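You operate a simulated robot arm through the tools that you are given. There is no shell and no other tool. Be economical: measure what you need, move in short steps, check, and stop when the job is done.

Carry out the task below with a simulated robot arm. There is one attempt and no reset: what you move stays moved.

TASK
Open the white drawer under the press, take the small white-cap bottle and leave it in the inside of the white drawer under the press, then shut the press. Then take the yellow-cap bottle and leave it on the bench beyond the small grey unit. Then put one of the wide teal-cap bottles from the shaker table beside the shaker on top of the teal box on the bench in front of the bath. Then open the hatch drawer, take the grey-band bottle on the shaker table in front of the shaker and put it away in the inside of the hatch drawer, then shut the drawer. Then take the blue-cap log vial on the shaker table in front of the shaker and put it away on the bench behind the lettered rack. Then put the white-cap water bottle on the blue mat. The order counts. Set down upright: small white-cap bottle, yellow-cap bottle, wide teal-cap bottle, grey-band bottle, blue-cap log vial, white-cap water bottle.

The check looks at the end state, three seconds after you hand in, the way a careful person would. Anything else that was tipped, shoved, dropped, spilled or broken makes it a failure. A push-on lid holds only when it is set on centred and level and pressed home; a screw cap is set on level and turned clockwise until tight.

THE ROBOT
A 7-joint arm with a vacuum gripper on a trunk, on a base that drives. Base frame: it is fixed to the floor where the robot stands at the start and does not move with it; the origin is under the middle of the robot, x ahead of it, y to its left, z up; the surface under the hand at the start is at about z = 900. Units: mm, degrees, N and s.
Its first joint turns from -166.0 to 166.0 degrees. Places, roughly: bench behind the lettered rack [400, -900, 900]; bench beyond the small grey unit (48x12 cm) [-100, -660, 900]; blue mat (16x16 cm) [720, -260, 900]; blue-cap log vial [-2750, 0, 1000]; grey-band bottle [-2500, 250, 1000]; hatch drawer [2500, 0, 900]; inside of the hatch drawer [2500, 0, 900]; inside of the white drawer under the press [800, -400, 700]; small white-cap bottle (6x6x10 cm) [-2200, 600, 900]; teal box [-1500, -1000, 1000]; white drawer under the press [800, -400, 700]; white-cap water bottle [-2750, 0, 1000]; wide teal-cap bottle [-2500, 500, 1000]; yellow-cap bottle [-2500, 500, 1000]. Payload 1.06 kg.
Tool frame: the origin (TCP) lies in the middle of the cups' lips, and z points out of the cups. The gripper has 1 cup of 24 mm across, covering 24 by 24 mm (tool x, y); the bellows give 8 mm. With the vacuum on, a cup seals on a smooth face that it is pressed against (1 to 4 N); it does not hold porous or soft things. The pull reaches 23 N.
Orientation is that of the tool frame in the base frame, as a unit quaternion [x, y, z, w]. With the cups facing straight down, the tool's x points along the base's -x, its y along +y and its z along -z.

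THE INTERFACE
- The arm moves only by the tool send_rows. Its argument "series" is a list that holds one entry, the list of rows, each a list of 7 numbers: the turn, a rotation vector about the tool's x, y, z in degrees, then the shift along the tool's x, y, z in mm, then the vacuum: 1 switches it on, 0 off. In form: [[[ax, ay, az, tx, ty, tz, vacuum], ...]]. A call has 1 to 20 rows; each row shifts and turns the commanded pose from where the row before left it, along the tool's axes as they then stand. Rows are played at 5 a second. More than 50 mm and 8.6 degrees between two rows, or a gripper value outside its range, and nothing of the call is played. Where a pose cannot be reached the arm comes as near as it can. A force on the tool above 40 N (or 10 N above the force at the start of the call, whichever is more), or a blocked arm, ends the call early, and 0.2 s more pass. The pull builds up within a second once a cup has sealed. Time passes only in rows, and 0.2 s behind the last, so rows that do not move give it time. It gives the time, the measured TCP pose, the force on the tool (base axes) and the pull of the vacuum at its end, in the units of the frame above (readings bear some noise), with the torque about the TCP (base axes, N m) and any sound that the robot's microphone picked up.
- Cameras (640 x 400 px; columns grow to the right, rows downward): "scene" is now at [128.8, 135.7, 1488.9]; the picture's right is [-0.90, -0.44, 0.00], its down [-0.27, 0.54, -0.80] and it looks along [0.35, -0.72, -0.60] (base axes); focal length 234 px, centre (320, 200). "wrist" rides on the gripper at [78, 19, -96] in the tool frame; the picture's right is [-0.24, 0.97, 0.00], its down [-0.71, -0.17, -0.68] and it looks along [-0.67, -0.16, 0.73] (tool axes); focal length 243 px, centre (320, 200). There is no depth. A picture from a camera that has moved, and an enlarged one, comes with that camera's place and axes in the base frame and with its lens. The place of the scene camera against the robot may be out by one fixed shift of up to 18 mm in any direction.
- capture(camera): a new picture of that camera. No time passes.
- base_move(legs): drives the robot by 1 to 6 legs, each [ahead, left, turn to the left] in mm, mm and degrees, along the robot's own axes; the way and the turn of a leg run together, so that a leg with both is an arc; at most 1500 mm and 180 degrees a leg. The arm and the cameras ride along, it lands a little off, and it stops where it bumps. It gives what a move gives.
- pan_tilt(pan, tilt): turns the head with the scene camera to pan (to the left, within 120 degrees either way) and tilt (down, from -29 to 69), counted from straight ahead of the robot. It gives what a move gives.
- inspect(camera, box): a new picture of the part [left, top, right, bottom] of that camera's present view, enlarged. No time passes.
- job_done(): hands the job in; it is judged then, once.

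Work in short steps. Places have to be worked out from the pictures, the camera data and where the tool is seen: move nearer, look again, correct. Check each grasp and each placing, and mend what went wrong. You have 483 turns and 228 pictures in all, those below and enlarged ones among them. Switch the vacuum off and draw the arm clear of the work before you hand the job in, unless the task says otherwise.

The tools are called after "Call:" as name(argument=value, ...) on one line, values as JSON. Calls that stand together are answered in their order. send_rows: Moves the arm, as the interface text tells. Its arguments: {"type":"object","properties":{"series":{"type":"array","items":{"type":"array","items":{"type":"array","items":{"type":"number"}}}}},"required":["series"]} The other tools are called the same way: base_move (legs) drives the base; pan_tilt (pan, tilt) turns the head that bears the scene camera; capture (camera) takes a picture; inspect (camera, box) takes an enlarged picture of a part of a camera's view; job_done () hands the job in.

At the start:

```text
t: 0.0
tool_pos: [319.4, -412.2, 1211.0]
orientation: [0.0, 1.0, 0.0, -0.001]
wrist_force: [-0.5, 0.1, 0.0]
ft_torque: [0.0, 0.01, 0.01]
pull: 0.1
robot x, y, heading: [-1.5, 3.1, 0.0]
head pan, tilt: [-63.7, 36.9]
```

scene: 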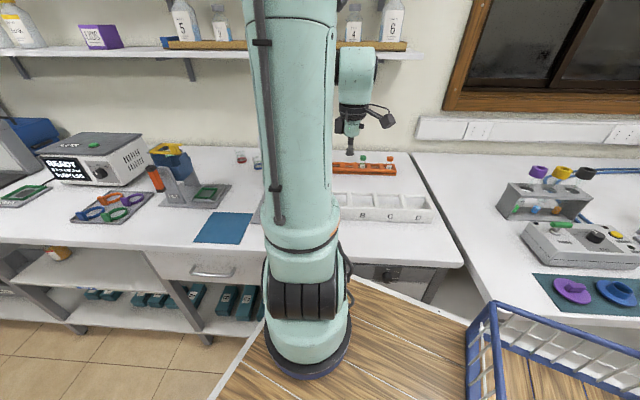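
wrist: 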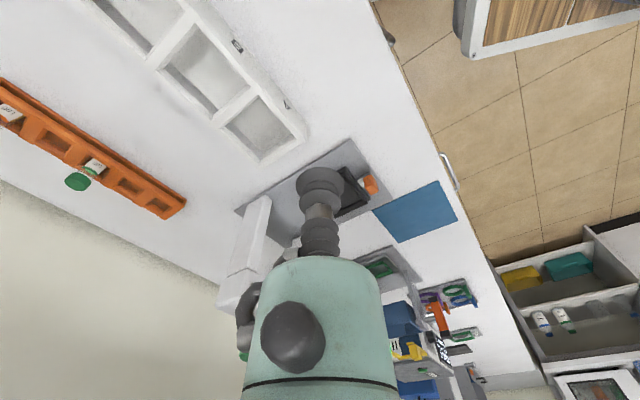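

The first pictures show the bench to the robot's right with the press and drawer. I look around with the head first.

Call:
pan_tilt(pan=-30, tilt=35)

Call:
capture(camera="scene")

Call:
pan_tilt(pan=-110, tilt=30)

Call:
capture(camera="scene")

Call:
pan_tilt(pan=110, tilt=20)

Call:
capture(camera="scene")

Call:
pan_tilt(pan=20, tilt=20)

Call:
capture(camera="scene")

```text
t: 1.0
tool_pos: [320.1, -411.0, 1211.4]
orientation: [0.0, 1.0, 0.0, 0.0]
wrist_force: [-0.3, 0.5, 0.0]
ft_torque: [-0.02, -0.01, 0.0]
pull: 0.0
robot x, y, heading: [3.3, -0.2, 0.0]
head pan, tilt: [-30.0, 35.0]
```

```text
225 pictures are left
camera scene: at [166.5, 169.5, 1491.9], right [-0.5, -0.87, 0.0], down [-0.5, 0.29, -0.82], along [0.71, -0.41, -0.57], focal length 234 px, centre (320, 200)
```

scene: 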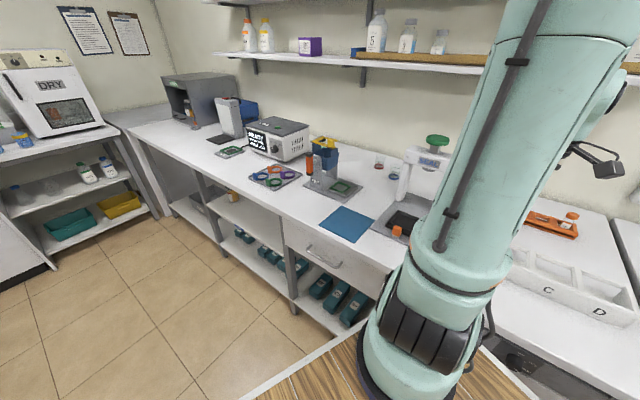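

```text
t: 2.5
tool_pos: [319.9, -412.0, 1211.5]
orientation: [0.001, 1.0, 0.0, 0.0]
wrist_force: [-0.5, -0.8, -0.2]
ft_torque: [-0.02, -0.01, -0.01]
pull: 0.1
robot x, y, heading: [-1.7, 1.6, 0.1]
head pan, tilt: [-110.0, 30.0]
```

```text
224 pictures are left
camera scene: at [59.4, 128.6, 1499.7], right [-0.94, 0.34, 0.0], down [0.17, 0.47, -0.87], along [-0.3, -0.81, -0.5], focal length 234 px, centre (320, 200)
```

scene: 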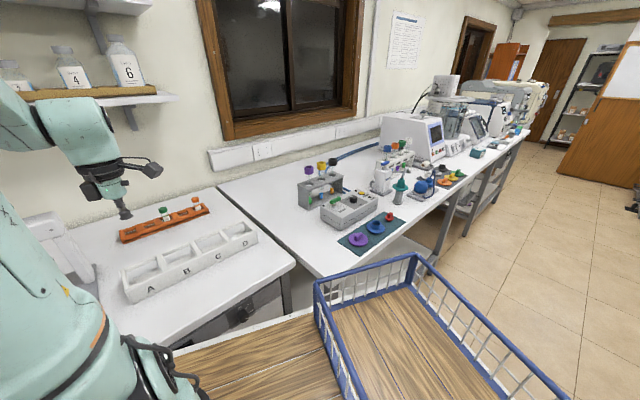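

```text
t: 5.7
tool_pos: [318.6, -413.3, 1212.5]
orientation: [0.0, 1.0, -0.001, 0.0]
wrist_force: [0.0, -0.8, 1.2]
ft_torque: [-0.02, -0.02, -0.01]
pull: 0.1
robot x, y, heading: [0.2, 1.9, 0.1]
head pan, tilt: [110.0, 20.0]
```

```text
223 pictures are left
camera scene: at [58.5, 301.2, 1515.8], right [0.94, 0.34, 0.0], down [0.12, -0.32, -0.94], along [-0.32, 0.88, -0.34], focal length 234 px, centre (320, 200)
```

scene: 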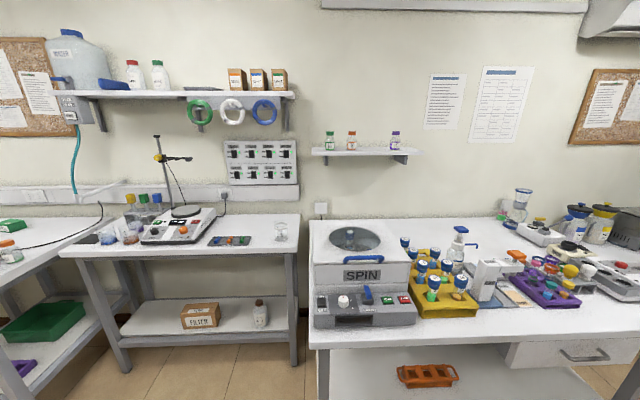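

```text
t: 7.3
tool_pos: [319.8, -412.0, 1211.1]
orientation: [-0.001, 1.0, 0.0, 0.0]
wrist_force: [0.3, 0.4, 0.0]
ft_torque: [0.02, 0.01, 0.0]
pull: 0.0
robot x, y, heading: [6.0, -2.8, -0.1]
head pan, tilt: [20.0, 20.0]
```

```text
222 pictures are left
camera scene: at [177.8, 245.5, 1515.7], right [0.34, -0.94, 0.0], down [-0.32, -0.12, -0.94], along [0.88, 0.32, -0.34], focal length 234 px, centre (320, 200)
```

scene: 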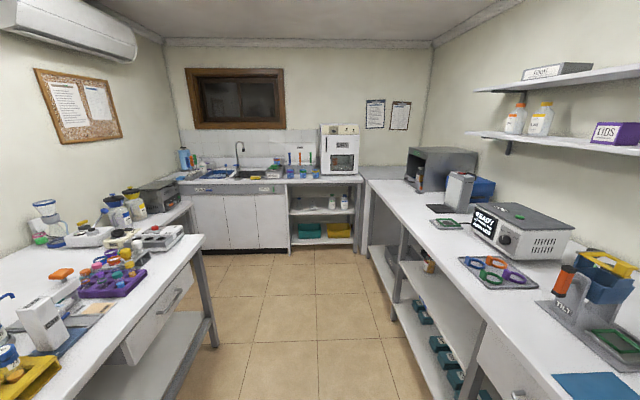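

I look down around the robot to learn its footprint before driving.

Call:
pan_tilt(pan=-120, tilt=60)

Call:
capture(camera="scene")

Call:
pan_tilt(pan=120, tilt=55)

Call:
capture(camera="scene")

Call:
pan_tilt(pan=120, tilt=15)

Call:
capture(camera="scene")

Call:
pan_tilt(pan=0, tilt=65)

Call:
capture(camera="scene")

```text
t: 9.6
tool_pos: [319.3, -412.3, 1211.4]
orientation: [0.0, 1.0, 0.001, 0.0]
wrist_force: [1.4, 0.0, -0.2]
ft_torque: [0.0, 0.0, 0.03]
pull: 0.0
robot x, y, heading: [-1.1, 3.4, -0.1]
head pan, tilt: [-120.0, 60.0]
```

```text
221 pictures are left
camera scene: at [57.0, 155.9, 1457.6], right [-0.87, 0.5, 0.0], down [0.43, 0.75, -0.5], along [-0.25, -0.43, -0.87], focal length 234 px, centre (320, 200)
```

scene: 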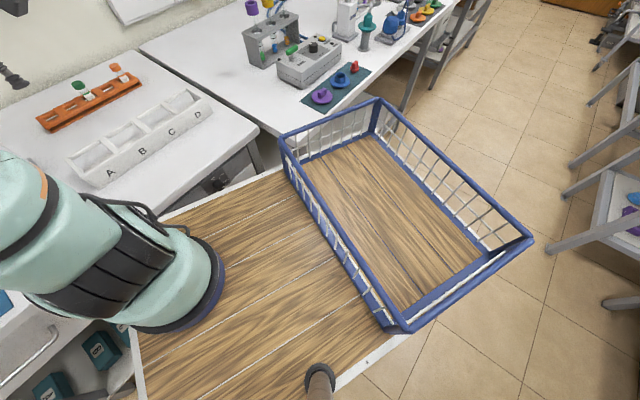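

```text
t: 12.9
tool_pos: [320.8, -413.0, 1211.5]
orientation: [0.0, 1.0, 0.0, 0.0]
wrist_force: [0.3, -0.1, 0.2]
ft_torque: [-0.01, 0.01, 0.01]
pull: 0.1
robot x, y, heading: [-0.7, -2.3, 0.1]
head pan, tilt: [120.0, 55.0]
```

```text
220 pictures are left
camera scene: at [54.2, 276.1, 1463.7], right [0.87, 0.5, 0.0], down [0.41, -0.71, -0.57], along [-0.29, 0.5, -0.82], focal length 234 px, centre (320, 200)
```

scene: 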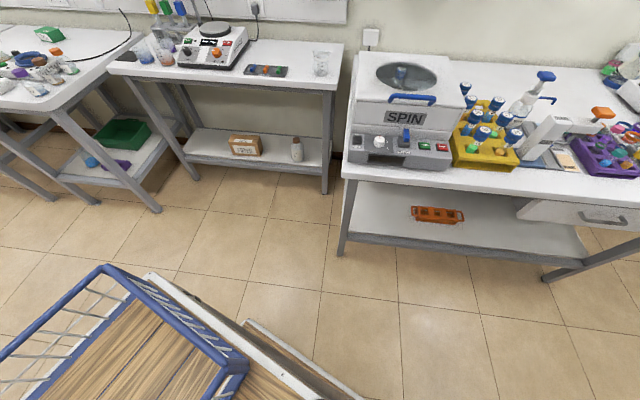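

```text
t: 14.0
tool_pos: [319.6, -412.4, 1211.8]
orientation: [0.001, 1.0, -0.001, 0.0]
wrist_force: [0.8, -0.6, 0.4]
ft_torque: [0.0, 0.0, -0.01]
pull: 0.0
robot x, y, heading: [1.2, 0.7, -0.0]
head pan, tilt: [120.0, 15.0]
```

```text
219 pictures are left
camera scene: at [43.6, 294.5, 1523.8], right [0.87, 0.5, 0.0], down [0.13, -0.22, -0.97], along [-0.48, 0.84, -0.26], focal length 234 px, centre (320, 200)
```

scene: 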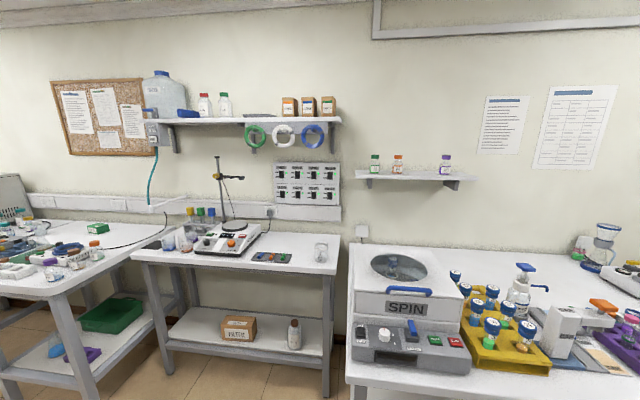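

```text
t: 16.0
tool_pos: [319.6, -412.5, 1212.3]
orientation: [0.0, 1.0, -0.001, 0.0]
wrist_force: [0.1, 0.0, -0.5]
ft_torque: [-0.02, -0.02, 0.01]
pull: 0.1
robot x, y, heading: [3.9, 0.0, -0.1]
head pan, tilt: [0.0, 65.0]
```

```text
218 pictures are left
camera scene: at [151.0, 213.7, 1452.0], right [0.0, -1.0, 0.0], down [-0.91, 0.0, -0.42], along [0.42, 0.0, -0.91], focal length 234 px, centre (320, 200)
```

scene: 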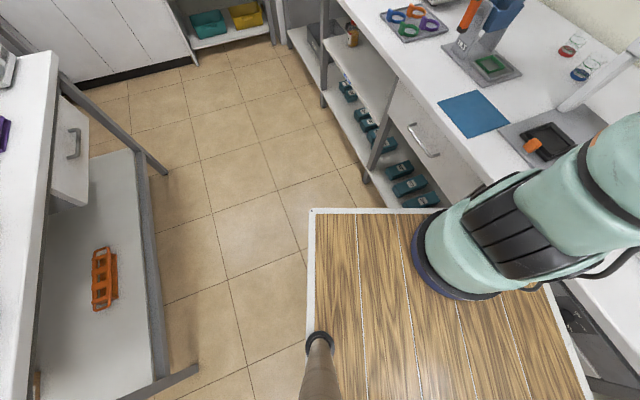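

The room axis is turned about 20° to the left of the robot, with bench front about 400 mm to the right. I look closely at the drawer and at the far-back shaker table direction.

Call:
pan_tilt(pan=-15, tilt=45)

Call:
capture(camera="scene")

Call:
inspect(camera="scene", box=[300, 100, 560, 320])

```text
t: 16.9
tool_pos: [318.7, -412.1, 1210.9]
orientation: [-0.001, 1.0, 0.0, -0.001]
wrist_force: [0.5, 0.6, -0.1]
ft_torque: [0.0, 0.01, 0.01]
pull: 0.1
robot x, y, heading: [0.7, 3.7, -0.2]
head pan, tilt: [-15.0, 45.0]
```

```text
217 pictures are left
camera scene: at [168.8, 192.7, 1477.0], right [-0.26, -0.97, 0.0], down [-0.68, 0.18, -0.71], along [0.68, -0.18, -0.71], focal length 234 px, centre (320, 200)
```

scene: 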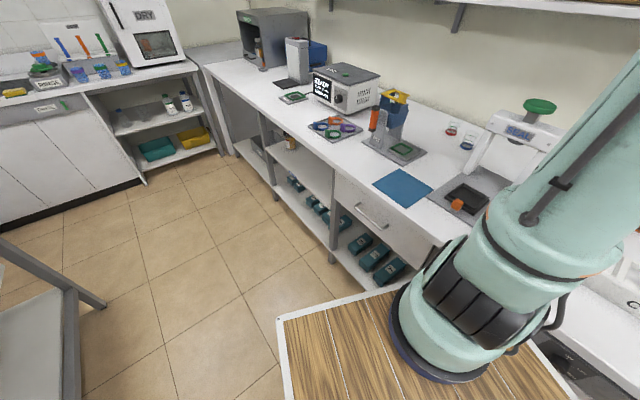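

```text
1.82 times, centred on (430, 210) of scene
camera zoom: at [168.8, 192.7, 1477.0], right [-0.26, -0.97, 0.0], down [-0.68, 0.18, -0.71], along [0.68, -0.18, -0.71], focal length 424 px, centre (120, 182)
```

zoom: 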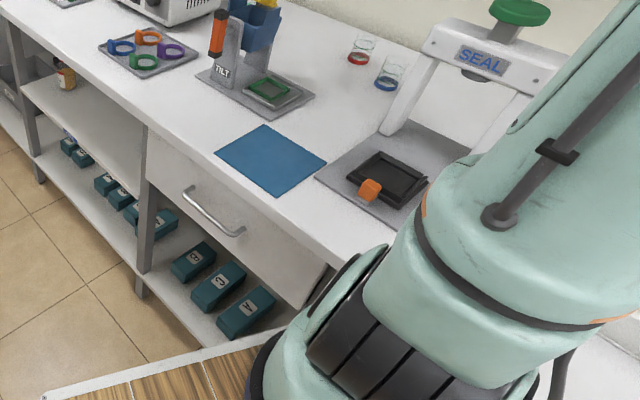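

The drawer handle is near (703,-162,760) and the drawer opens along about (-0.34,0.94). I drive away from the bench, align with it, and stand opposite the drawer.

Call:
base_move(legs=[[0, 250, 0], [0, 0, 20]])

Call:
pan_tilt(pan=0, tilt=45)

Call:
capture(camera="scene")

```text
t: 19.8
tool_pos: [442.6, -27.5, 1212.9]
orientation: [-0.174, 0.985, 0.0, -0.001]
wrist_force: [1.0, -0.1, -0.4]
ft_torque: [-0.01, 0.02, -0.04]
pull: 0.0
robot x, y, heading: [1.2, 251.9, 20.2]
head pan, tilt: [-15.0, 45.0]
```

```text
t: 20.5
tool_pos: [442.1, -27.3, 1211.3]
orientation: [-0.176, 0.984, 0.001, 0.0]
wrist_force: [0.1, -0.1, 0.1]
ft_torque: [0.03, 0.02, 0.03]
pull: 0.0
robot x, y, heading: [3.3, 246.2, 20.3]
head pan, tilt: [0.0, 45.0]
```

```text
215 pictures are left
camera scene: at [87.5, 512.6, 1477.1], right [0.35, -0.94, 0.0], down [-0.66, -0.24, -0.71], along [0.66, 0.24, -0.71], focal length 234 px, centre (320, 200)
```

scene: 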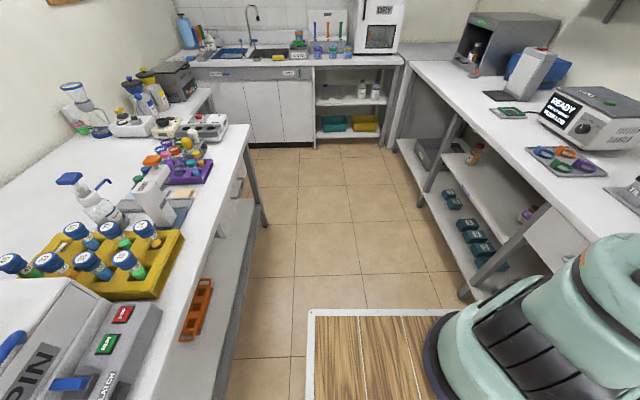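

Heading now matches the room axis. I drive ahead so the arm stands opposite the drawer.

Call:
base_move(legs=[[264, 65, 0]])

Call:
pan_tilt(pan=-50, tilt=50)

Call:
capture(camera="scene")

Call:
capture(camera="wrist")

```text
t: 22.4
tool_pos: [668.4, 125.3, 1211.5]
orientation: [-0.176, 0.984, 0.0, 0.0]
wrist_force: [-0.3, 0.0, 0.1]
ft_torque: [0.02, -0.01, 0.0]
pull: 0.0
robot x, y, heading: [225.4, 399.7, 20.4]
head pan, tilt: [0.0, 45.0]
```

```text
t: 23.6
tool_pos: [668.9, 125.2, 1211.0]
orientation: [-0.176, 0.984, 0.0, 0.0]
wrist_force: [-0.4, 0.7, -0.1]
ft_torque: [0.04, 0.01, 0.01]
pull: 0.1
robot x, y, heading: [226.5, 402.8, 20.4]
head pan, tilt: [-50.0, 50.0]
```

```text
214 pictures are left
camera scene: at [303.8, 598.3, 1470.2], right [-0.49, -0.87, 0.0], down [-0.67, 0.38, -0.64], along [0.56, -0.32, -0.77], focal length 234 px, centre (320, 200)
```

scene: 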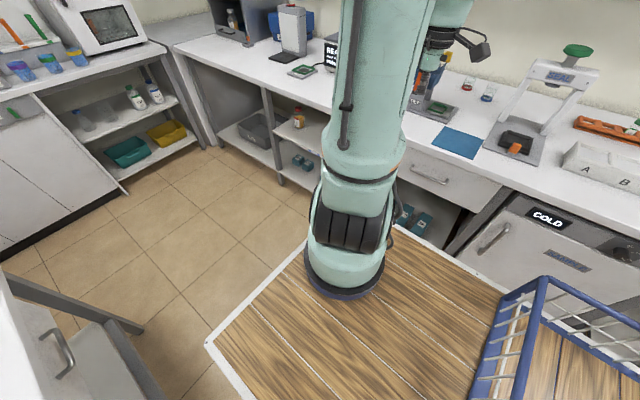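

```text
213 pictures are left
camera wrist: at [588.9, 116.3, 1307.2], right [-0.12, 0.99, 0.0], down [0.72, 0.09, 0.68], along [0.68, 0.08, -0.73], focal length 243 px, centre (320, 200)
```

wrist: 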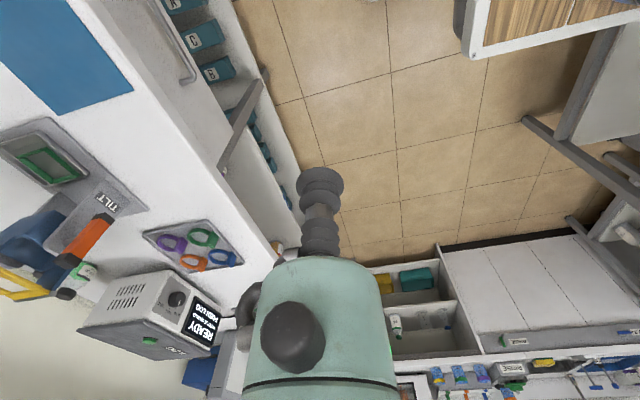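

The arm axis is at about 244 ahead and 60 right of the robot middle. I swing the tool to horizontal, facing the drawer, staying clear in front of the bench.

Call:
send_rows(series=[[[0, 0, 0, 0, -45, 0, 0], [0, 0, 0, 0, -45, 0, 0], [8.18, 0, 0, 0, 0, 0, 0], [8.18, 0, 0, 0, 0, 0, 0], [8.18, 0, 0, 0, 0, 0, 0], [8.18, 0, 0, 0, 0, 0, 0], [8.18, 0, 0, 0, 0, 0, 0], [8.18, 0, 0, 0, 0, 0, 0], [8.18, 0, 0, 0, 0, 0, 0], [8.18, 0, 0, 0, 0, 0, 0], [8.18, 0, 0, 0, 0, 0, 0], [8.18, 0, 0, 0, 0, 0, 0], [8.2, 0, 0, 0, 0, 0, 0]]])

Call:
capture(camera="wrist")

Call:
capture(camera="scene")

```text
t: 26.4
tool_pos: [733.4, -4.3, 1242.6]
orientation: [-0.132, 0.732, -0.659, 0.112]
wrist_force: [0.3, 0.3, 0.3]
ft_torque: [0.01, -0.01, -0.03]
pull: 0.2
out of reach, approached as far as the arm can: row 7, 8, 10, 11, 12, 13
robot x, y, heading: [225.4, 395.2, 20.3]
head pan, tilt: [-50.0, 50.0]
```

```text
212 pictures are left
camera wrist: at [626.9, 59.1, 1234.8], right [0.18, 0.17, -0.97], down [0.44, 0.86, 0.24], along [0.88, -0.47, 0.08], focal length 243 px, centre (320, 200)
```

wrist: 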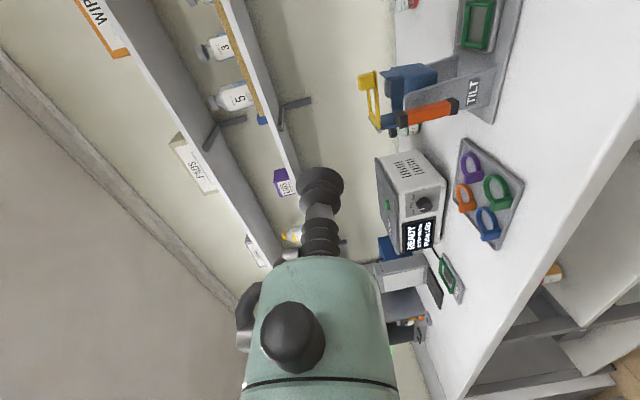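

```text
211 pictures are left
camera scene: at [304.2, 599.1, 1470.0], right [-0.49, -0.87, 0.0], down [-0.67, 0.38, -0.64], along [0.56, -0.32, -0.77], focal length 234 px, centre (320, 200)
```

scene: 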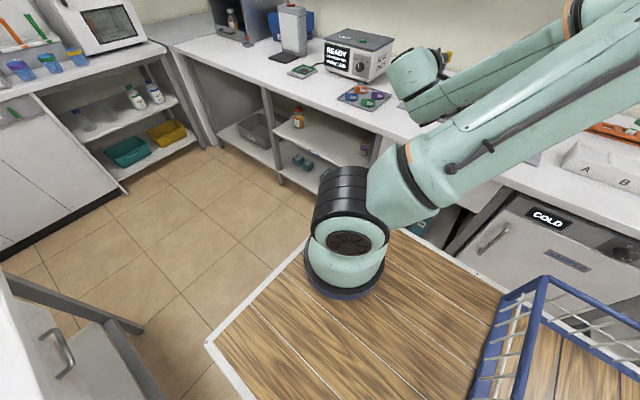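

The tool is nearly horizontal but the close pose is at a reach limit. I lower it in front of the bench and re-check.

Call:
send_rows(series=[[[0, 0, 0, 0, 45, 0, 0], [0, 0, 0, 0, 45, 0, 0], [0, 0, 0, 0, 45, 0, 0], [0, 0, 0, 0, 45, 0, 0], [0, 0, 0, 0, 45, 0, 0], [0, 0, 0, 0, 45, 0, 0]]])

Call:
capture(camera="wrist")

Call:
capture(camera="scene")

```text
t: 27.8
tool_pos: [730.7, -9.0, 1245.4]
orientation: [-0.132, 0.727, -0.663, 0.115]
wrist_force: [0.5, -0.8, 0.4]
ft_torque: [0.03, 0.0, 0.05]
pull: 0.1
out of reach, approached as far as the arm can: row 1, 2, 3, 4, 5, 6
robot x, y, heading: [226.5, 398.7, 20.5]
head pan, tilt: [-50.0, 50.0]
```

```text
210 pictures are left
camera wrist: at [624.0, 55.6, 1236.5], right [0.18, 0.16, -0.97], down [0.44, 0.87, 0.23], along [0.88, -0.47, 0.09], focal length 243 px, centre (320, 200)
```

wrist: 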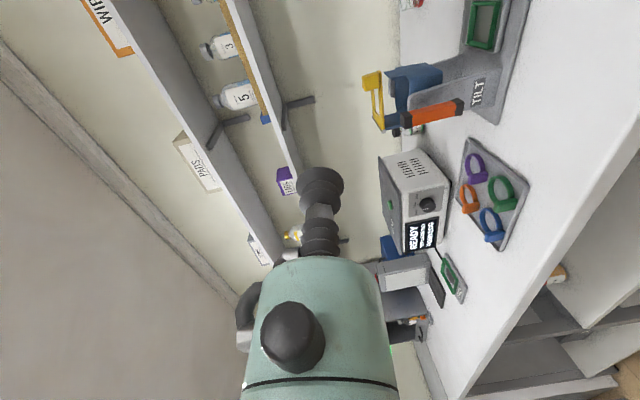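

```text
209 pictures are left
camera scene: at [303.7, 598.2, 1470.2], right [-0.49, -0.87, 0.0], down [-0.67, 0.38, -0.64], along [0.56, -0.32, -0.77], focal length 234 px, centre (320, 200)
```

scene: 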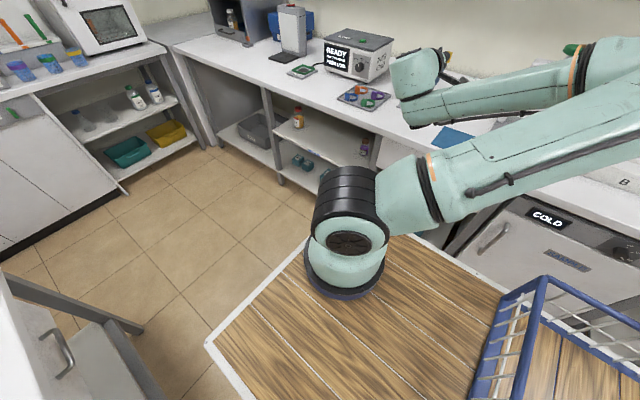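

The arm has folded sideways into a limit. I undo the rotation and look at the configuration before trying again further out.

Call:
send_rows(series=[[[-8.2, 0, 0, 0, 0, 0, 0], [-8.2, 0, 0, 0, 0, 0, 0], [-8.2, 0, 0, 0, 0, 0, 0], [-8.2, 0, 0, 0, 0, 0, 0], [-8.2, 0, 0, 0, 0, 0, 0], [-8.2, 0, 0, 0, 0, 0, 0], [-8.2, 0, 0, 0, 0, 0, 0], [-8.2, 0, 0, 0, 0, 0, 0], [-8.2, 0, 0, 0, 0, 0, 0], [-8.2, 0, 0, 0, 0, 0, 0], [-4, 0, 0, 0, 0, 0, 0]]])

Call:
capture(camera="scene")

```text
t: 30.2
tool_pos: [732.8, -6.3, 1245.7]
orientation: [-0.172, 0.985, -0.005, -0.003]
wrist_force: [0.4, 0.0, 0.1]
ft_torque: [-0.03, -0.03, -0.04]
pull: 0.1
robot x, y, heading: [223.2, 400.5, 20.4]
head pan, tilt: [-50.0, 50.0]
```

```text
208 pictures are left
camera scene: at [303.7, 598.5, 1470.1], right [-0.49, -0.87, 0.0], down [-0.67, 0.38, -0.64], along [0.56, -0.32, -0.77], focal length 234 px, centre (320, 200)
```

scene: 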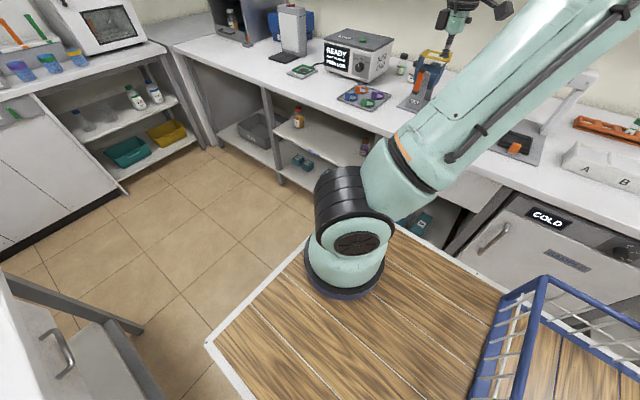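

The elbow leaned over; the natural way to face sideways is with the drawer ahead and the tool pointing tangentially. I swing the arm forward (J1-like arc) first.

Call:
send_rows(series=[[[0, 0, -5.5, -46.9, 11.5, 0, 0], [0, 0, -5.5, -46.9, 11.5, 0, 0], [0, 0, -5.5, -46.9, 11.5, 0, 0], [0, 0, -5.5, -46.9, 11.5, 0, 0], [0, 0, -5.5, -46.9, 11.5, 0, 0], [0, 0, -5.5, -46.9, 11.5, 0, 0], [0, 0, -5.5, -46.9, 11.5, 0, 0], [0, 0, -5.5, -46.9, 11.5, 0, 0], [0, 0, -5.5, -46.9, 11.5, 0, 0], [0, 0, -5.5, -46.9, 11.5, 0, 0], [0, 0, -5.5, -46.9, 11.5, 0, 0], [0, 0, -5.5, -46.9, 11.5, 0, 0], [0, 0, -5.5, -46.9, 11.5, 0, 0]]])

Call:
capture(camera="scene")

```text
t: 33.0
tool_pos: [968.5, 528.7, 1237.4]
orientation: [0.715, -0.699, 0.002, 0.005]
wrist_force: [0.1, -1.2, 0.5]
ft_torque: [0.06, 0.02, -0.01]
pull: 0.1
robot x, y, heading: [223.5, 402.3, 20.5]
head pan, tilt: [-50.0, 50.0]
```

```text
207 pictures are left
camera scene: at [303.8, 597.7, 1470.2], right [-0.5, -0.87, 0.0], down [-0.67, 0.38, -0.64], along [0.56, -0.32, -0.77], focal length 234 px, centre (320, 200)
```

scene: 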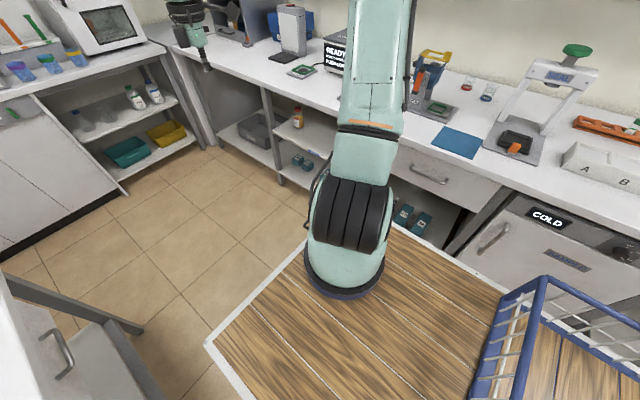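

The arm faces ahead now. I back the base up and move it close to the bench, so the drawer will lie ahead-right with the tool pointing sideways at it.

Call:
base_move(legs=[[-392, 0, 0], [0, -290, 0]])

Call:
pan_tilt(pan=-40, tilt=35)

Call:
capture(camera="scene")

Call:
capture(camera="wrist")

```text
t: 37.0
tool_pos: [711.6, 120.8, 1238.5]
orientation: [0.713, -0.701, 0.003, 0.005]
wrist_force: [-0.6, -0.1, 0.8]
ft_torque: [0.01, 0.04, 0.01]
pull: 0.1
robot x, y, heading: [-29.6, -6.3, 19.9]
head pan, tilt: [-50.0, 50.0]
```

```text
t: 37.8
tool_pos: [710.7, 122.0, 1239.1]
orientation: [0.714, -0.7, 0.003, 0.005]
wrist_force: [0.4, 0.2, 0.5]
ft_torque: [0.04, 0.02, -0.02]
pull: 0.0
robot x, y, heading: [-30.8, -5.9, 20.2]
head pan, tilt: [-40.0, 35.0]
```

```text
206 pictures are left
camera scene: at [63.9, 200.5, 1491.8], right [-0.34, -0.94, 0.0], down [-0.54, 0.2, -0.82], along [0.77, -0.28, -0.57], focal length 234 px, centre (320, 200)
```

scene: 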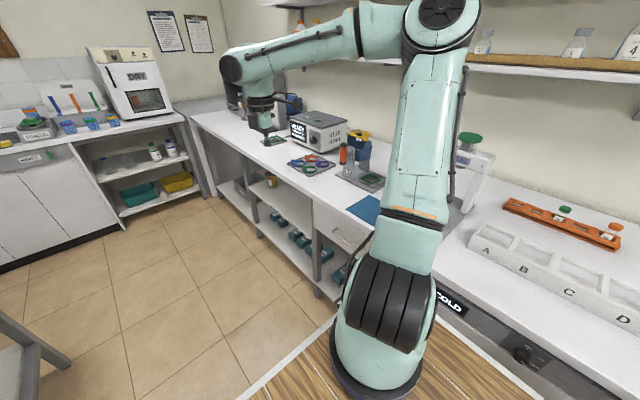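

```text
205 pictures are left
camera wrist: at [694.3, 44.0, 1335.2], right [-0.98, 0.22, 0.0], down [0.16, 0.72, 0.68], along [0.15, 0.66, -0.74], focal length 243 px, centre (320, 200)
```

wrist: 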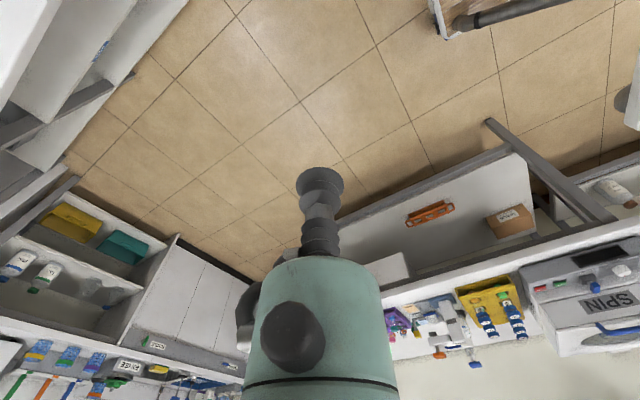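

I inspect the handle to judge the gap behind the bar.

Call:
inspect(camera="scene", box=[290, 180, 410, 300])

```text
3.33 times, centred on (350, 240) of scene
camera zoom: at [63.9, 200.5, 1491.8], right [-0.34, -0.94, 0.0], down [-0.54, 0.2, -0.82], along [0.77, -0.28, -0.57], focal length 778 px, centre (220, 67)
```

zoom: 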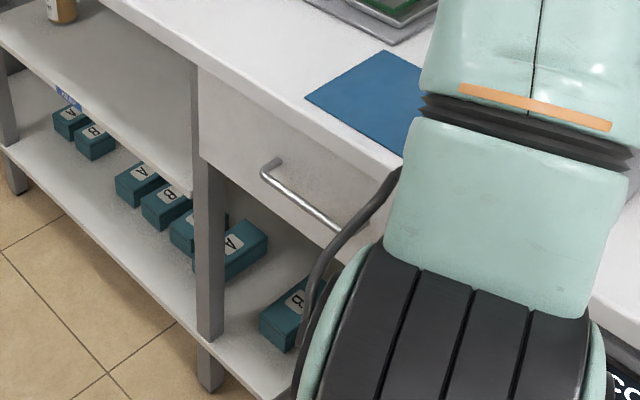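

The bar gap looks too narrow for the cup, so I'll use suction on the drawer face (u≈720, z≈785). First I lower the tool in the aisle in front of it.

Call:
send_rows(series=[[[0, 0, 0, 0, 0, 48, 0], [0, 0, 0, 0, 0, 48, 0], [0, 0, 0, 0, 0, 48, 0], [0, 0, 0, 0, 0, 48, 0], [0, 0, 0, 0, 0, 48, 0], [0, 0, 0, 0, 0, 48, 0]]])

Call:
send_rows(series=[[[2.7, 7.75, 0, 0, 0, 0, 0], [2.7, 7.75, 0, 0, 0, 0, 0], [2.7, 7.75, 0, 0, 0, 0, 0], [2.7, 7.75, 0, 0, 0, 0, 0], [2.7, 7.75, 0, 0, 0, 0, 0], [2.7, 7.75, 0, 0, 0, 0, 0]]])

Call:
capture(camera="scene")

```text
t: 39.2
tool_pos: [712.0, 119.2, 952.2]
orientation: [0.713, -0.701, 0.003, 0.005]
wrist_force: [0.1, 0.2, 0.3]
ft_torque: [0.0, -0.01, -0.01]
pull: 0.0
robot x, y, heading: [-30.8, -3.1, 20.2]
head pan, tilt: [-40.0, 35.0]
```

```text
t: 40.6
tool_pos: [711.0, 116.5, 951.0]
orientation: [0.647, -0.634, 0.381, 0.184]
wrist_force: [0.6, -0.4, 1.1]
ft_torque: [-0.01, 0.02, 0.0]
pull: 0.1
robot x, y, heading: [-33.8, -5.3, 20.0]
head pan, tilt: [-40.0, 35.0]
```

```text
203 pictures are left
camera scene: at [63.8, 200.3, 1491.9], right [-0.34, -0.94, 0.0], down [-0.54, 0.2, -0.82], along [0.77, -0.28, -0.57], focal length 234 px, centre (320, 200)
```

scene: 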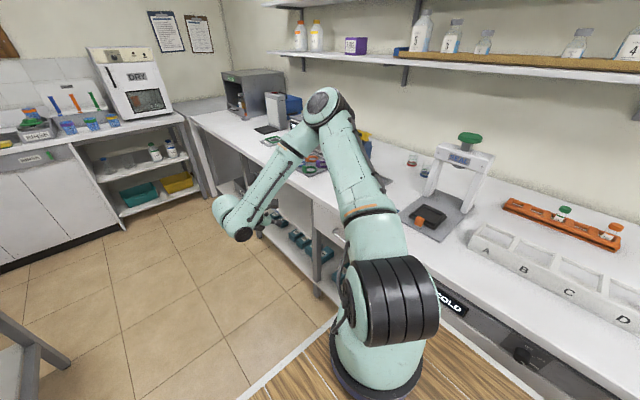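

The tilt works here. I continue to horizontal.

Call:
send_rows(series=[[[2.7, 7.75, 0, 0, 0, 0, 0], [2.7, 7.75, 0, 0, 0, 0, 0], [2.7, 7.75, 0, 0, 0, 0, 0], [2.7, 7.75, 0, 0, 0, 0, 0], [2.7, 7.75, 0, 0, 0, 0, 0]]])

Call:
capture(camera="wrist")

```text
t: 41.8
tool_pos: [716.5, 96.7, 954.1]
orientation: [0.528, -0.516, 0.609, 0.291]
wrist_force: [0.5, -0.2, 0.2]
ft_torque: [-0.01, -0.01, 0.02]
pull: 0.0
out of reach, approached as far as the arm can: row 4, 5
robot x, y, heading: [-32.6, -4.7, 20.3]
head pan, tilt: [-40.0, 35.0]
```

```text
202 pictures are left
camera wrist: at [644.6, 166.6, 1029.9], right [-0.81, -0.25, -0.53], down [0.11, 0.83, -0.55], along [0.58, -0.51, -0.64], focal length 243 px, centre (320, 200)
```

wrist: 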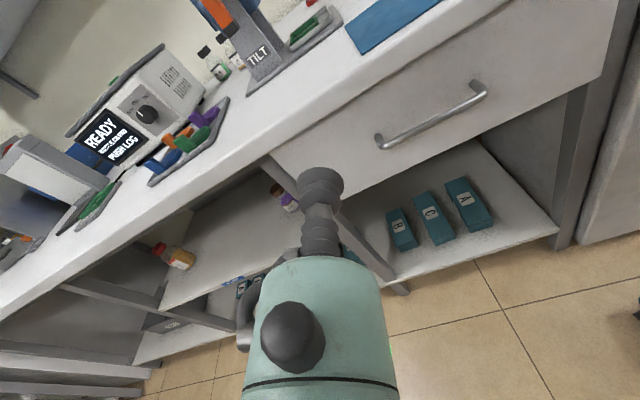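

The face spans roughly u 395–848, z 705–870, handle at u 557–686. I lower and shift to u≈770, z≈785, levelling the tool.

Call:
send_rows(series=[[[0, 0, 0, -45, -1.5, 4, 0], [0, 0, 0, -45, -1.5, 4, 0], [0, 0, 0, -45, -1.5, 4, 0], [0, 0, 0, -45, -1.5, 4, 0], [1.65, 4.7, 0, 0, 0, 0, 0]]])

Call:
capture(camera="wrist")

```text
t: 43.0
tool_pos: [781.2, 120.2, 845.8]
orientation: [0.537, -0.525, 0.595, 0.285]
wrist_force: [-1.1, 0.6, 0.1]
ft_torque: [0.03, 0.04, -0.01]
pull: 0.1
out of reach, approached as far as the arm can: row 1, 2, 3, 4, 5
robot x, y, heading: [-30.2, -7.0, 19.9]
head pan, tilt: [-40.0, 35.0]
```

```text
201 pictures are left
camera wrist: at [711.7, 185.4, 926.4], right [-0.82, -0.23, -0.53], down [0.1, 0.85, -0.52], along [0.57, -0.48, -0.67], focal length 243 px, centre (320, 200)
```

wrist: 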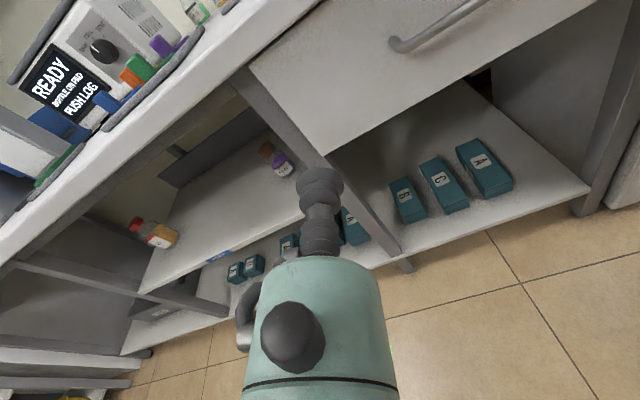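

I'm at a limit at z≈846 but that's still on the face and clear of the handle. I advance toward the face and see whether levelling becomes possible.

Call:
send_rows(series=[[[0, 0, 0, 0, 0, 45, 0], [0, 0, 0, 0, 0, 45, 0], [0, 0, 0, 0, 0, 45, 0], [1.0, 3, 0, 0, 0, 0, 0], [1.0, 3, 0, 0, 0, 0, 0]]])

Call:
capture(camera="wrist")

```text
t: 44.2
tool_pos: [828.1, -8.3, 863.7]
orientation: [0.527, -0.514, 0.61, 0.292]
wrist_force: [-0.3, 0.2, 0.3]
ft_torque: [0.02, -0.01, 0.01]
pull: 0.0
out of reach, approached as far as the arm can: row 1, 2, 3, 4, 5
robot x, y, heading: [-29.0, -6.3, 19.9]
head pan, tilt: [-40.0, 35.0]
```

```text
200 pictures are left
camera wrist: at [756.1, 61.4, 940.5], right [-0.81, -0.25, -0.53], down [0.11, 0.82, -0.55], along [0.58, -0.51, -0.64], focal length 243 px, centre (320, 200)
```

wrist: 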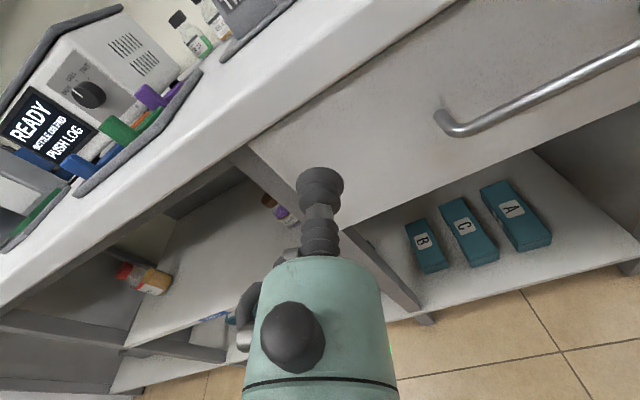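

I test whether rolling about the tool axis frees the limit.

Call:
send_rows(series=[[[0, 0, 8, 0, 0, 0, 0], [0, 0, 8, 0, 0, 0, 0], [0, 0, 8, 0, 0, 0, 0]]])

Call:
send_rows(series=[[[0, 0, 0, -36, -15, 0, 0], [0, 0, 0, -18, -7, 0, 0]]])

Call:
capture(camera="scene")

```text
t: 45.0
tool_pos: [829.2, -6.0, 865.2]
orientation: [0.408, -0.613, 0.658, 0.158]
wrist_force: [0.2, -0.2, 0.7]
ft_torque: [0.03, 0.0, -0.02]
pull: 0.0
robot x, y, heading: [-29.6, -6.2, 19.7]
head pan, tilt: [-40.0, 35.0]
```

```text
t: 45.6
tool_pos: [866.4, 11.6, 875.1]
orientation: [0.409, -0.614, 0.657, 0.158]
wrist_force: [0.8, 0.2, 0.5]
ft_torque: [0.01, -0.01, 0.02]
pull: 0.0
out of reach, approached as far as the arm can: row 1, 2
robot x, y, heading: [-28.7, -5.6, 19.9]
head pan, tilt: [-40.0, 35.0]
```

```text
199 pictures are left
camera scene: at [64.0, 200.4, 1491.9], right [-0.34, -0.94, 0.0], down [-0.54, 0.2, -0.82], along [0.77, -0.28, -0.57], focal length 234 px, centre (320, 200)
```

scene: 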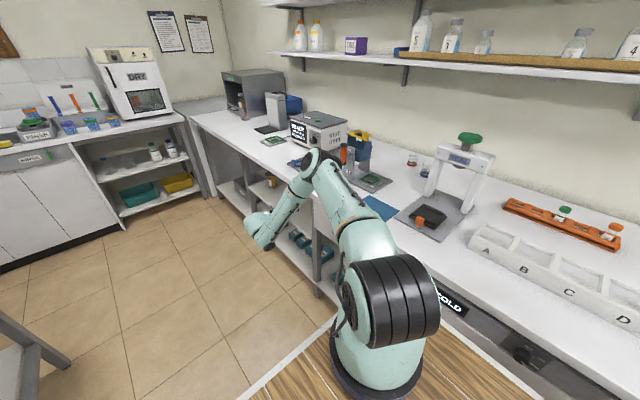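

This configuration (elbow leaning over the bench) is limiting. I back off and return to tool-down to reset the elbow.

Call:
send_rows(series=[[[0, 0, 0, 0, 0, -45, 0], [0, 0, 0, 0, 0, -45, 0], [0, 0, 0, 0, 0, -45, 0], [0, 0, 0, 0, 0, -45, 0], [0, 0, -8, 0, 0, 0, 0], [0, 0, -8, 0, 0, 0, 0], [0, 0, -8, 0, 0, 0, 0], [-2.7, -7.75, 0, 0, 0, 0, 0], [-2.7, -7.75, 0, 0, 0, 0, 0], [-2.7, -7.75, 0, 0, 0, 0, 0], [-2.7, -7.75, 0, 0, 0, 0, 0], [-2.7, -7.75, 0, 0, 0, 0, 0], [-2.7, -7.75, 0, 0, 0, 0, 0], [-2.7, -7.75, 0, 0, 0, 0, 0], [-2.7, -7.75, 0, 0, 0, 0, 0], [-2.7, -7.75, 0, 0, 0, 0, 0], [-2.7, -7.75, 0, 0, 0, 0, 0], [-1, -2.8, 0, 0, 0, 0, 0]]])

Call:
capture(camera="scene")

```text
t: 49.4
tool_pos: [823.1, 120.4, 890.0]
orientation: [0.713, -0.701, -0.003, 0.003]
wrist_force: [-0.3, 0.0, 0.2]
ft_torque: [-0.05, -0.01, -0.01]
pull: 0.2
out of reach, approached as far as the arm can: row 3, 4
robot x, y, heading: [-33.7, -1.7, 20.3]
head pan, tilt: [-40.0, 35.0]
```

```text
198 pictures are left
camera scene: at [63.9, 200.6, 1491.9], right [-0.34, -0.94, 0.0], down [-0.54, 0.2, -0.82], along [0.77, -0.28, -0.57], focal length 234 px, centre (320, 200)
```

scene: 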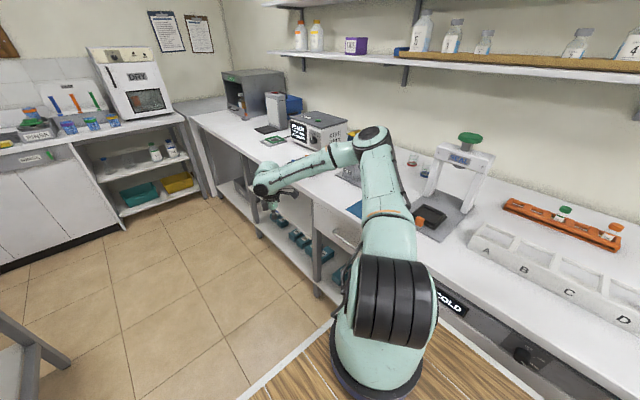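

I raise the tool and yaw it clockwise toward the joint-7 limit, which should drag the elbow back up.

Call:
send_rows(series=[[[0, 0, 0, 0, 0, -50, 0], [0, 0, 0, 0, 0, -50, 0], [0, 0, 0, 0, 0, -50, 0], [0, 0, 0, 0, 0, -50, 0], [0, 0, 8.5, 0, 0, 0, 0], [0, 0, 8.5, 0, 0, 0, 0], [0, 0, 8.5, 0, 0, 0, 0], [0, 0, 8.5, 0, 0, 0, 0], [0, 0, 8.5, 0, 0, 0, 0], [0, 0, 8.5, 0, 0, 0, 0], [0, 0, 8.5, 0, 0, 0, 0], [0, 0, 8.5, 0, 0, 0, 0], [0, 0, 8.5, 0, 0, 0, 0], [0, 0, 8.5, 0, 0, 0, 0], [0, 0, 8.5, 0, 0, 0, 0], [0, 0, 8.5, 0, 0, 0, 0], [0, 0, 8.5, 0, 0, 0, 0], [0, 0, 8.5, 0, 0, 0, 0], [0, 0, 8.5, 0, 0, 0, 0], [0, 0, 8.5, 0, 0, 0, 0]]])

Call:
capture(camera="scene")

```text
t: 53.6
tool_pos: [824.0, 119.4, 1089.4]
orientation: [0.384, 0.923, -0.004, -0.002]
wrist_force: [-0.3, -0.2, 0.7]
ft_torque: [0.01, 0.02, -0.01]
pull: 0.1
robot x, y, heading: [-33.4, -5.2, 20.0]
head pan, tilt: [-40.0, 35.0]
```

```text
197 pictures are left
camera scene: at [64.0, 200.5, 1491.9], right [-0.34, -0.94, 0.0], down [-0.54, 0.2, -0.82], along [0.77, -0.28, -0.57], focal length 234 px, centre (320, 200)
```

scene: 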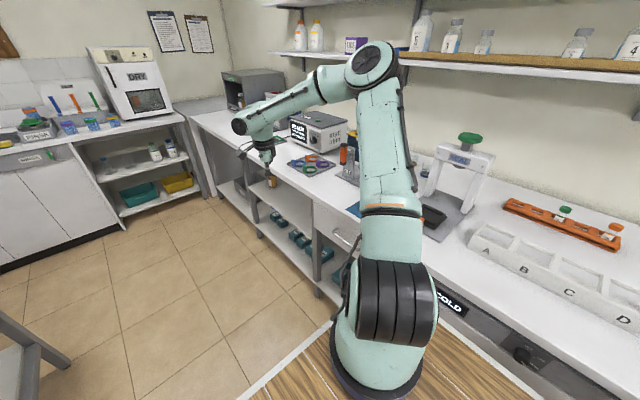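

No limit reached yet; I continue yawing and re-check.

Call:
send_rows(series=[[[0, 0, 8.5, 0, 0, 0, 0], [0, 0, 8.5, 0, 0, 0, 0], [0, 0, 8.5, 0, 0, 0, 0], [0, 0, 8.5, 0, 0, 0, 0], [0, 0, 8.5, 0, 0, 0, 0], [0, 0, 8.5, 0, 0, 0, 0], [0, 0, 8.5, 0, 0, 0, 0], [0, 0, 8.5, 0, 0, 0, 0], [0, 0, 8.5, 0, 0, 0, 0], [0, 0, 8.5, 0, 0, 0, 0], [0, 0, 8.5, 0, 0, 0, 0], [0, 0, 8.5, 0, 0, 0, 0], [0, 0, 8.5, 0, 0, 0, 0], [0, 0, 8.5, 0, 0, 0, 0], [0, 0, 8.5, 0, 0, 0, 0]]])

Call:
capture(camera="scene")

```text
t: 56.8
tool_pos: [829.8, 17.5, 1132.4]
orientation: [0.976, 0.212, -0.006, -0.046]
wrist_force: [0.8, -0.2, 0.1]
ft_torque: [-0.01, -0.02, -0.04]
pull: 0.1
out of reach, approached as far as the arm can: row 12, 13, 14, 15
robot x, y, heading: [-28.6, -2.9, 19.8]
head pan, tilt: [-40.0, 35.0]
```

```text
196 pictures are left
camera scene: at [64.0, 200.5, 1491.9], right [-0.34, -0.94, 0.0], down [-0.54, 0.2, -0.82], along [0.77, -0.28, -0.57], focal length 234 px, centre (320, 200)
```

scene: 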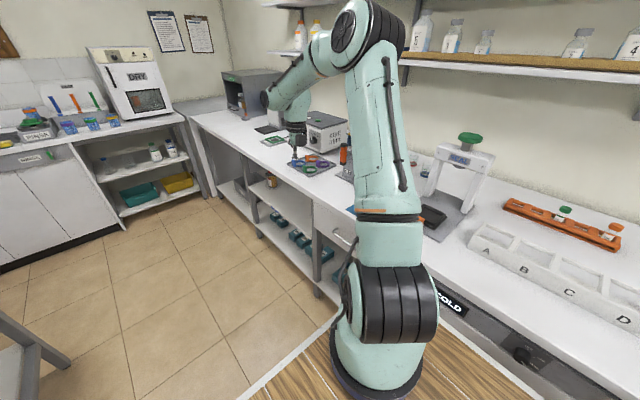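

Yes: the limit now drags the elbow upward. I continue with smaller yaw steps while shifting the tool back to the left.

Call:
send_rows(series=[[[0, 0, 4, 0, -12, 0, 0], [0, 0, 4, 0, -12, 0, 0], [0, 0, 4, 0, -12, 0, 0], [0, 0, 4, 0, -12, 0, 0], [0, 0, 4, 0, -12, 0, 0], [0, 0, 4, 0, -12, 0, 0], [0, 0, 4, 0, -12, 0, 0], [0, 0, 4, 0, -12, 0, 0], [0, 0, 4, 0, -12, 0, 0], [0, 0, 4, 0, -12, 0, 0], [0, 0, 4, 0, -12, 0, 0], [0, 0, 4, 0, -12, 0, 0]]])

Call:
capture(camera="scene")

```text
t: 59.4
tool_pos: [645.9, -130.5, 1194.7]
orientation: [0.995, -0.054, -0.015, -0.082]
wrist_force: [-0.1, -0.1, -0.9]
ft_torque: [-0.02, 0.06, -0.03]
pull: 0.0
out of reach, approached as far as the arm can: row 1, 2, 3, 4, 5, 6, 7, 8, 9, 10, 11, 12
robot x, y, heading: [-33.2, -4.2, 20.3]
head pan, tilt: [-40.0, 35.0]
```

```text
195 pictures are left
camera scene: at [64.5, 200.6, 1491.8], right [-0.34, -0.94, 0.0], down [-0.54, 0.2, -0.82], along [0.77, -0.28, -0.57], focal length 234 px, centre (320, 200)
```

scene: 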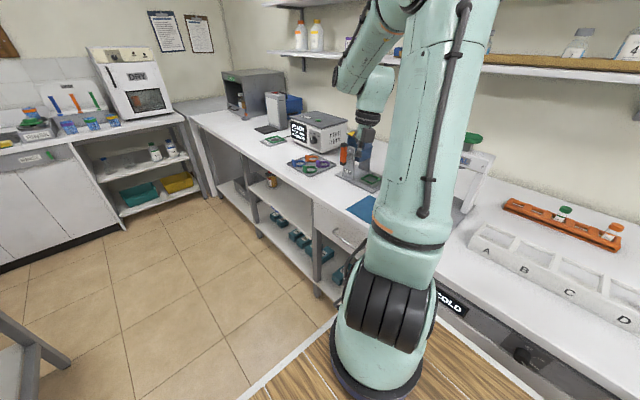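

The elbow is now upright. I bring the yaw back to mid-range without moving the tool.

Call:
send_rows(series=[[[0, 0, -8.5, 0, 0, 0, 0], [0, 0, -8.5, 0, 0, 0, 0], [0, 0, -8.5, 0, 0, 0, 0], [0, 0, -8.5, 0, 0, 0, 0], [0, 0, -8.5, 0, 0, 0, 0], [0, 0, -8.5, 0, 0, 0, 0], [0, 0, -8.5, 0, 0, 0, 0], [0, 0, -8.5, 0, 0, 0, 0], [0, 0, -8.5, 0, 0, 0, 0], [0, 0, -8.5, 0, 0, 0, 0], [0, 0, -8.5, 0, 0, 0, 0], [0, 0, -8.5, 0, 0, 0, 0], [0, 0, -8.5, 0, 0, 0, 0], [0, 0, -8.5, 0, 0, 0, 0], [0, 0, -8.5, 0, 0, 0, 0], [0, 0, -8.5, 0, 0, 0, 0], [0, 0, -8.5, 0, 0, 0, 0], [0, 0, -8.5, 0, 0, 0, 0], [0, 0, -8.5, 0, 0, 0, 0]]])

Call:
capture(camera="scene")

```text
t: 63.4
tool_pos: [644.7, -132.4, 1194.9]
orientation: [0.222, 0.972, 0.068, -0.032]
wrist_force: [-0.6, 0.0, 0.8]
ft_torque: [0.0, 0.01, 0.02]
pull: 0.0
robot x, y, heading: [-30.0, -0.6, 20.2]
head pan, tilt: [-40.0, 35.0]
```

```text
194 pictures are left
camera scene: at [63.9, 200.5, 1491.9], right [-0.34, -0.94, 0.0], down [-0.54, 0.2, -0.82], along [0.77, -0.28, -0.57], focal length 234 px, centre (320, 200)
```

scene: 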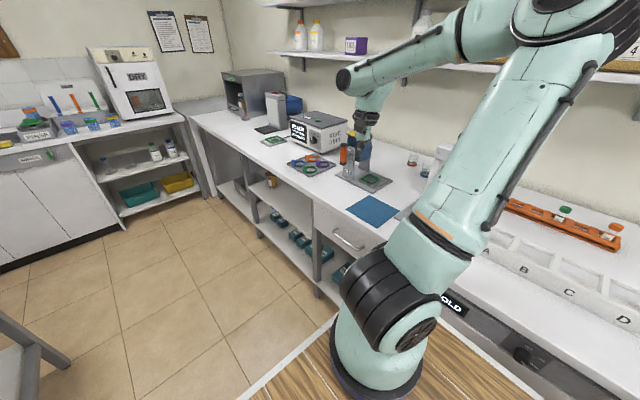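

Yawing couples to the elbow: clockwise lifts it. I yaw clockwise again, stopping just short of the limit.

Call:
send_rows(series=[[[0, 0, 8.2, 0, 0, 0, 0], [0, 0, 8.2, 0, 0, 0, 0], [0, 0, 8.2, 0, 0, 0, 0], [0, 0, 8.2, 0, 0, 0, 0], [0, 0, 8.2, 0, 0, 0, 0], [0, 0, 8.2, 0, 0, 0, 0], [0, 0, 8.2, 0, 0, 0, 0], [0, 0, 8.2, 0, 0, 0, 0], [0, 0, 8.2, 0, 0, 0, 0], [0, 0, 8.2, 0, 0, 0, 0], [0, 0, 8.2, 0, 0, 0, 0], [0, 0, 8.2, 0, 0, 0, 0], [0, 0, 8.2, 0, 0, 0, 0], [0, 0, 8.2, 0, 0, 0, 0]]])

Call:
capture(camera="scene")

```text
t: 66.4
tool_pos: [646.4, -132.9, 1195.2]
orientation: [0.94, 0.334, 0.01, -0.074]
wrist_force: [-0.4, 0.3, 1.0]
ft_torque: [-0.04, -0.03, -0.02]
pull: 0.0
robot x, y, heading: [-31.3, -4.8, 20.3]
head pan, tilt: [-40.0, 35.0]
```

```text
193 pictures are left
camera scene: at [63.9, 200.5, 1491.9], right [-0.34, -0.94, 0.0], down [-0.54, 0.2, -0.82], along [0.77, -0.28, -0.57], focal length 234 px, centre (320, 200)
```

scene: 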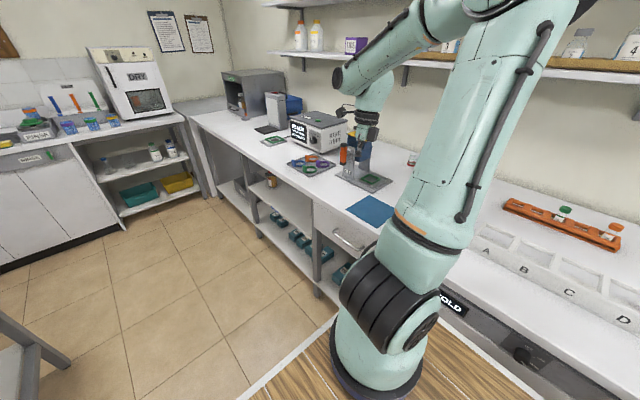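

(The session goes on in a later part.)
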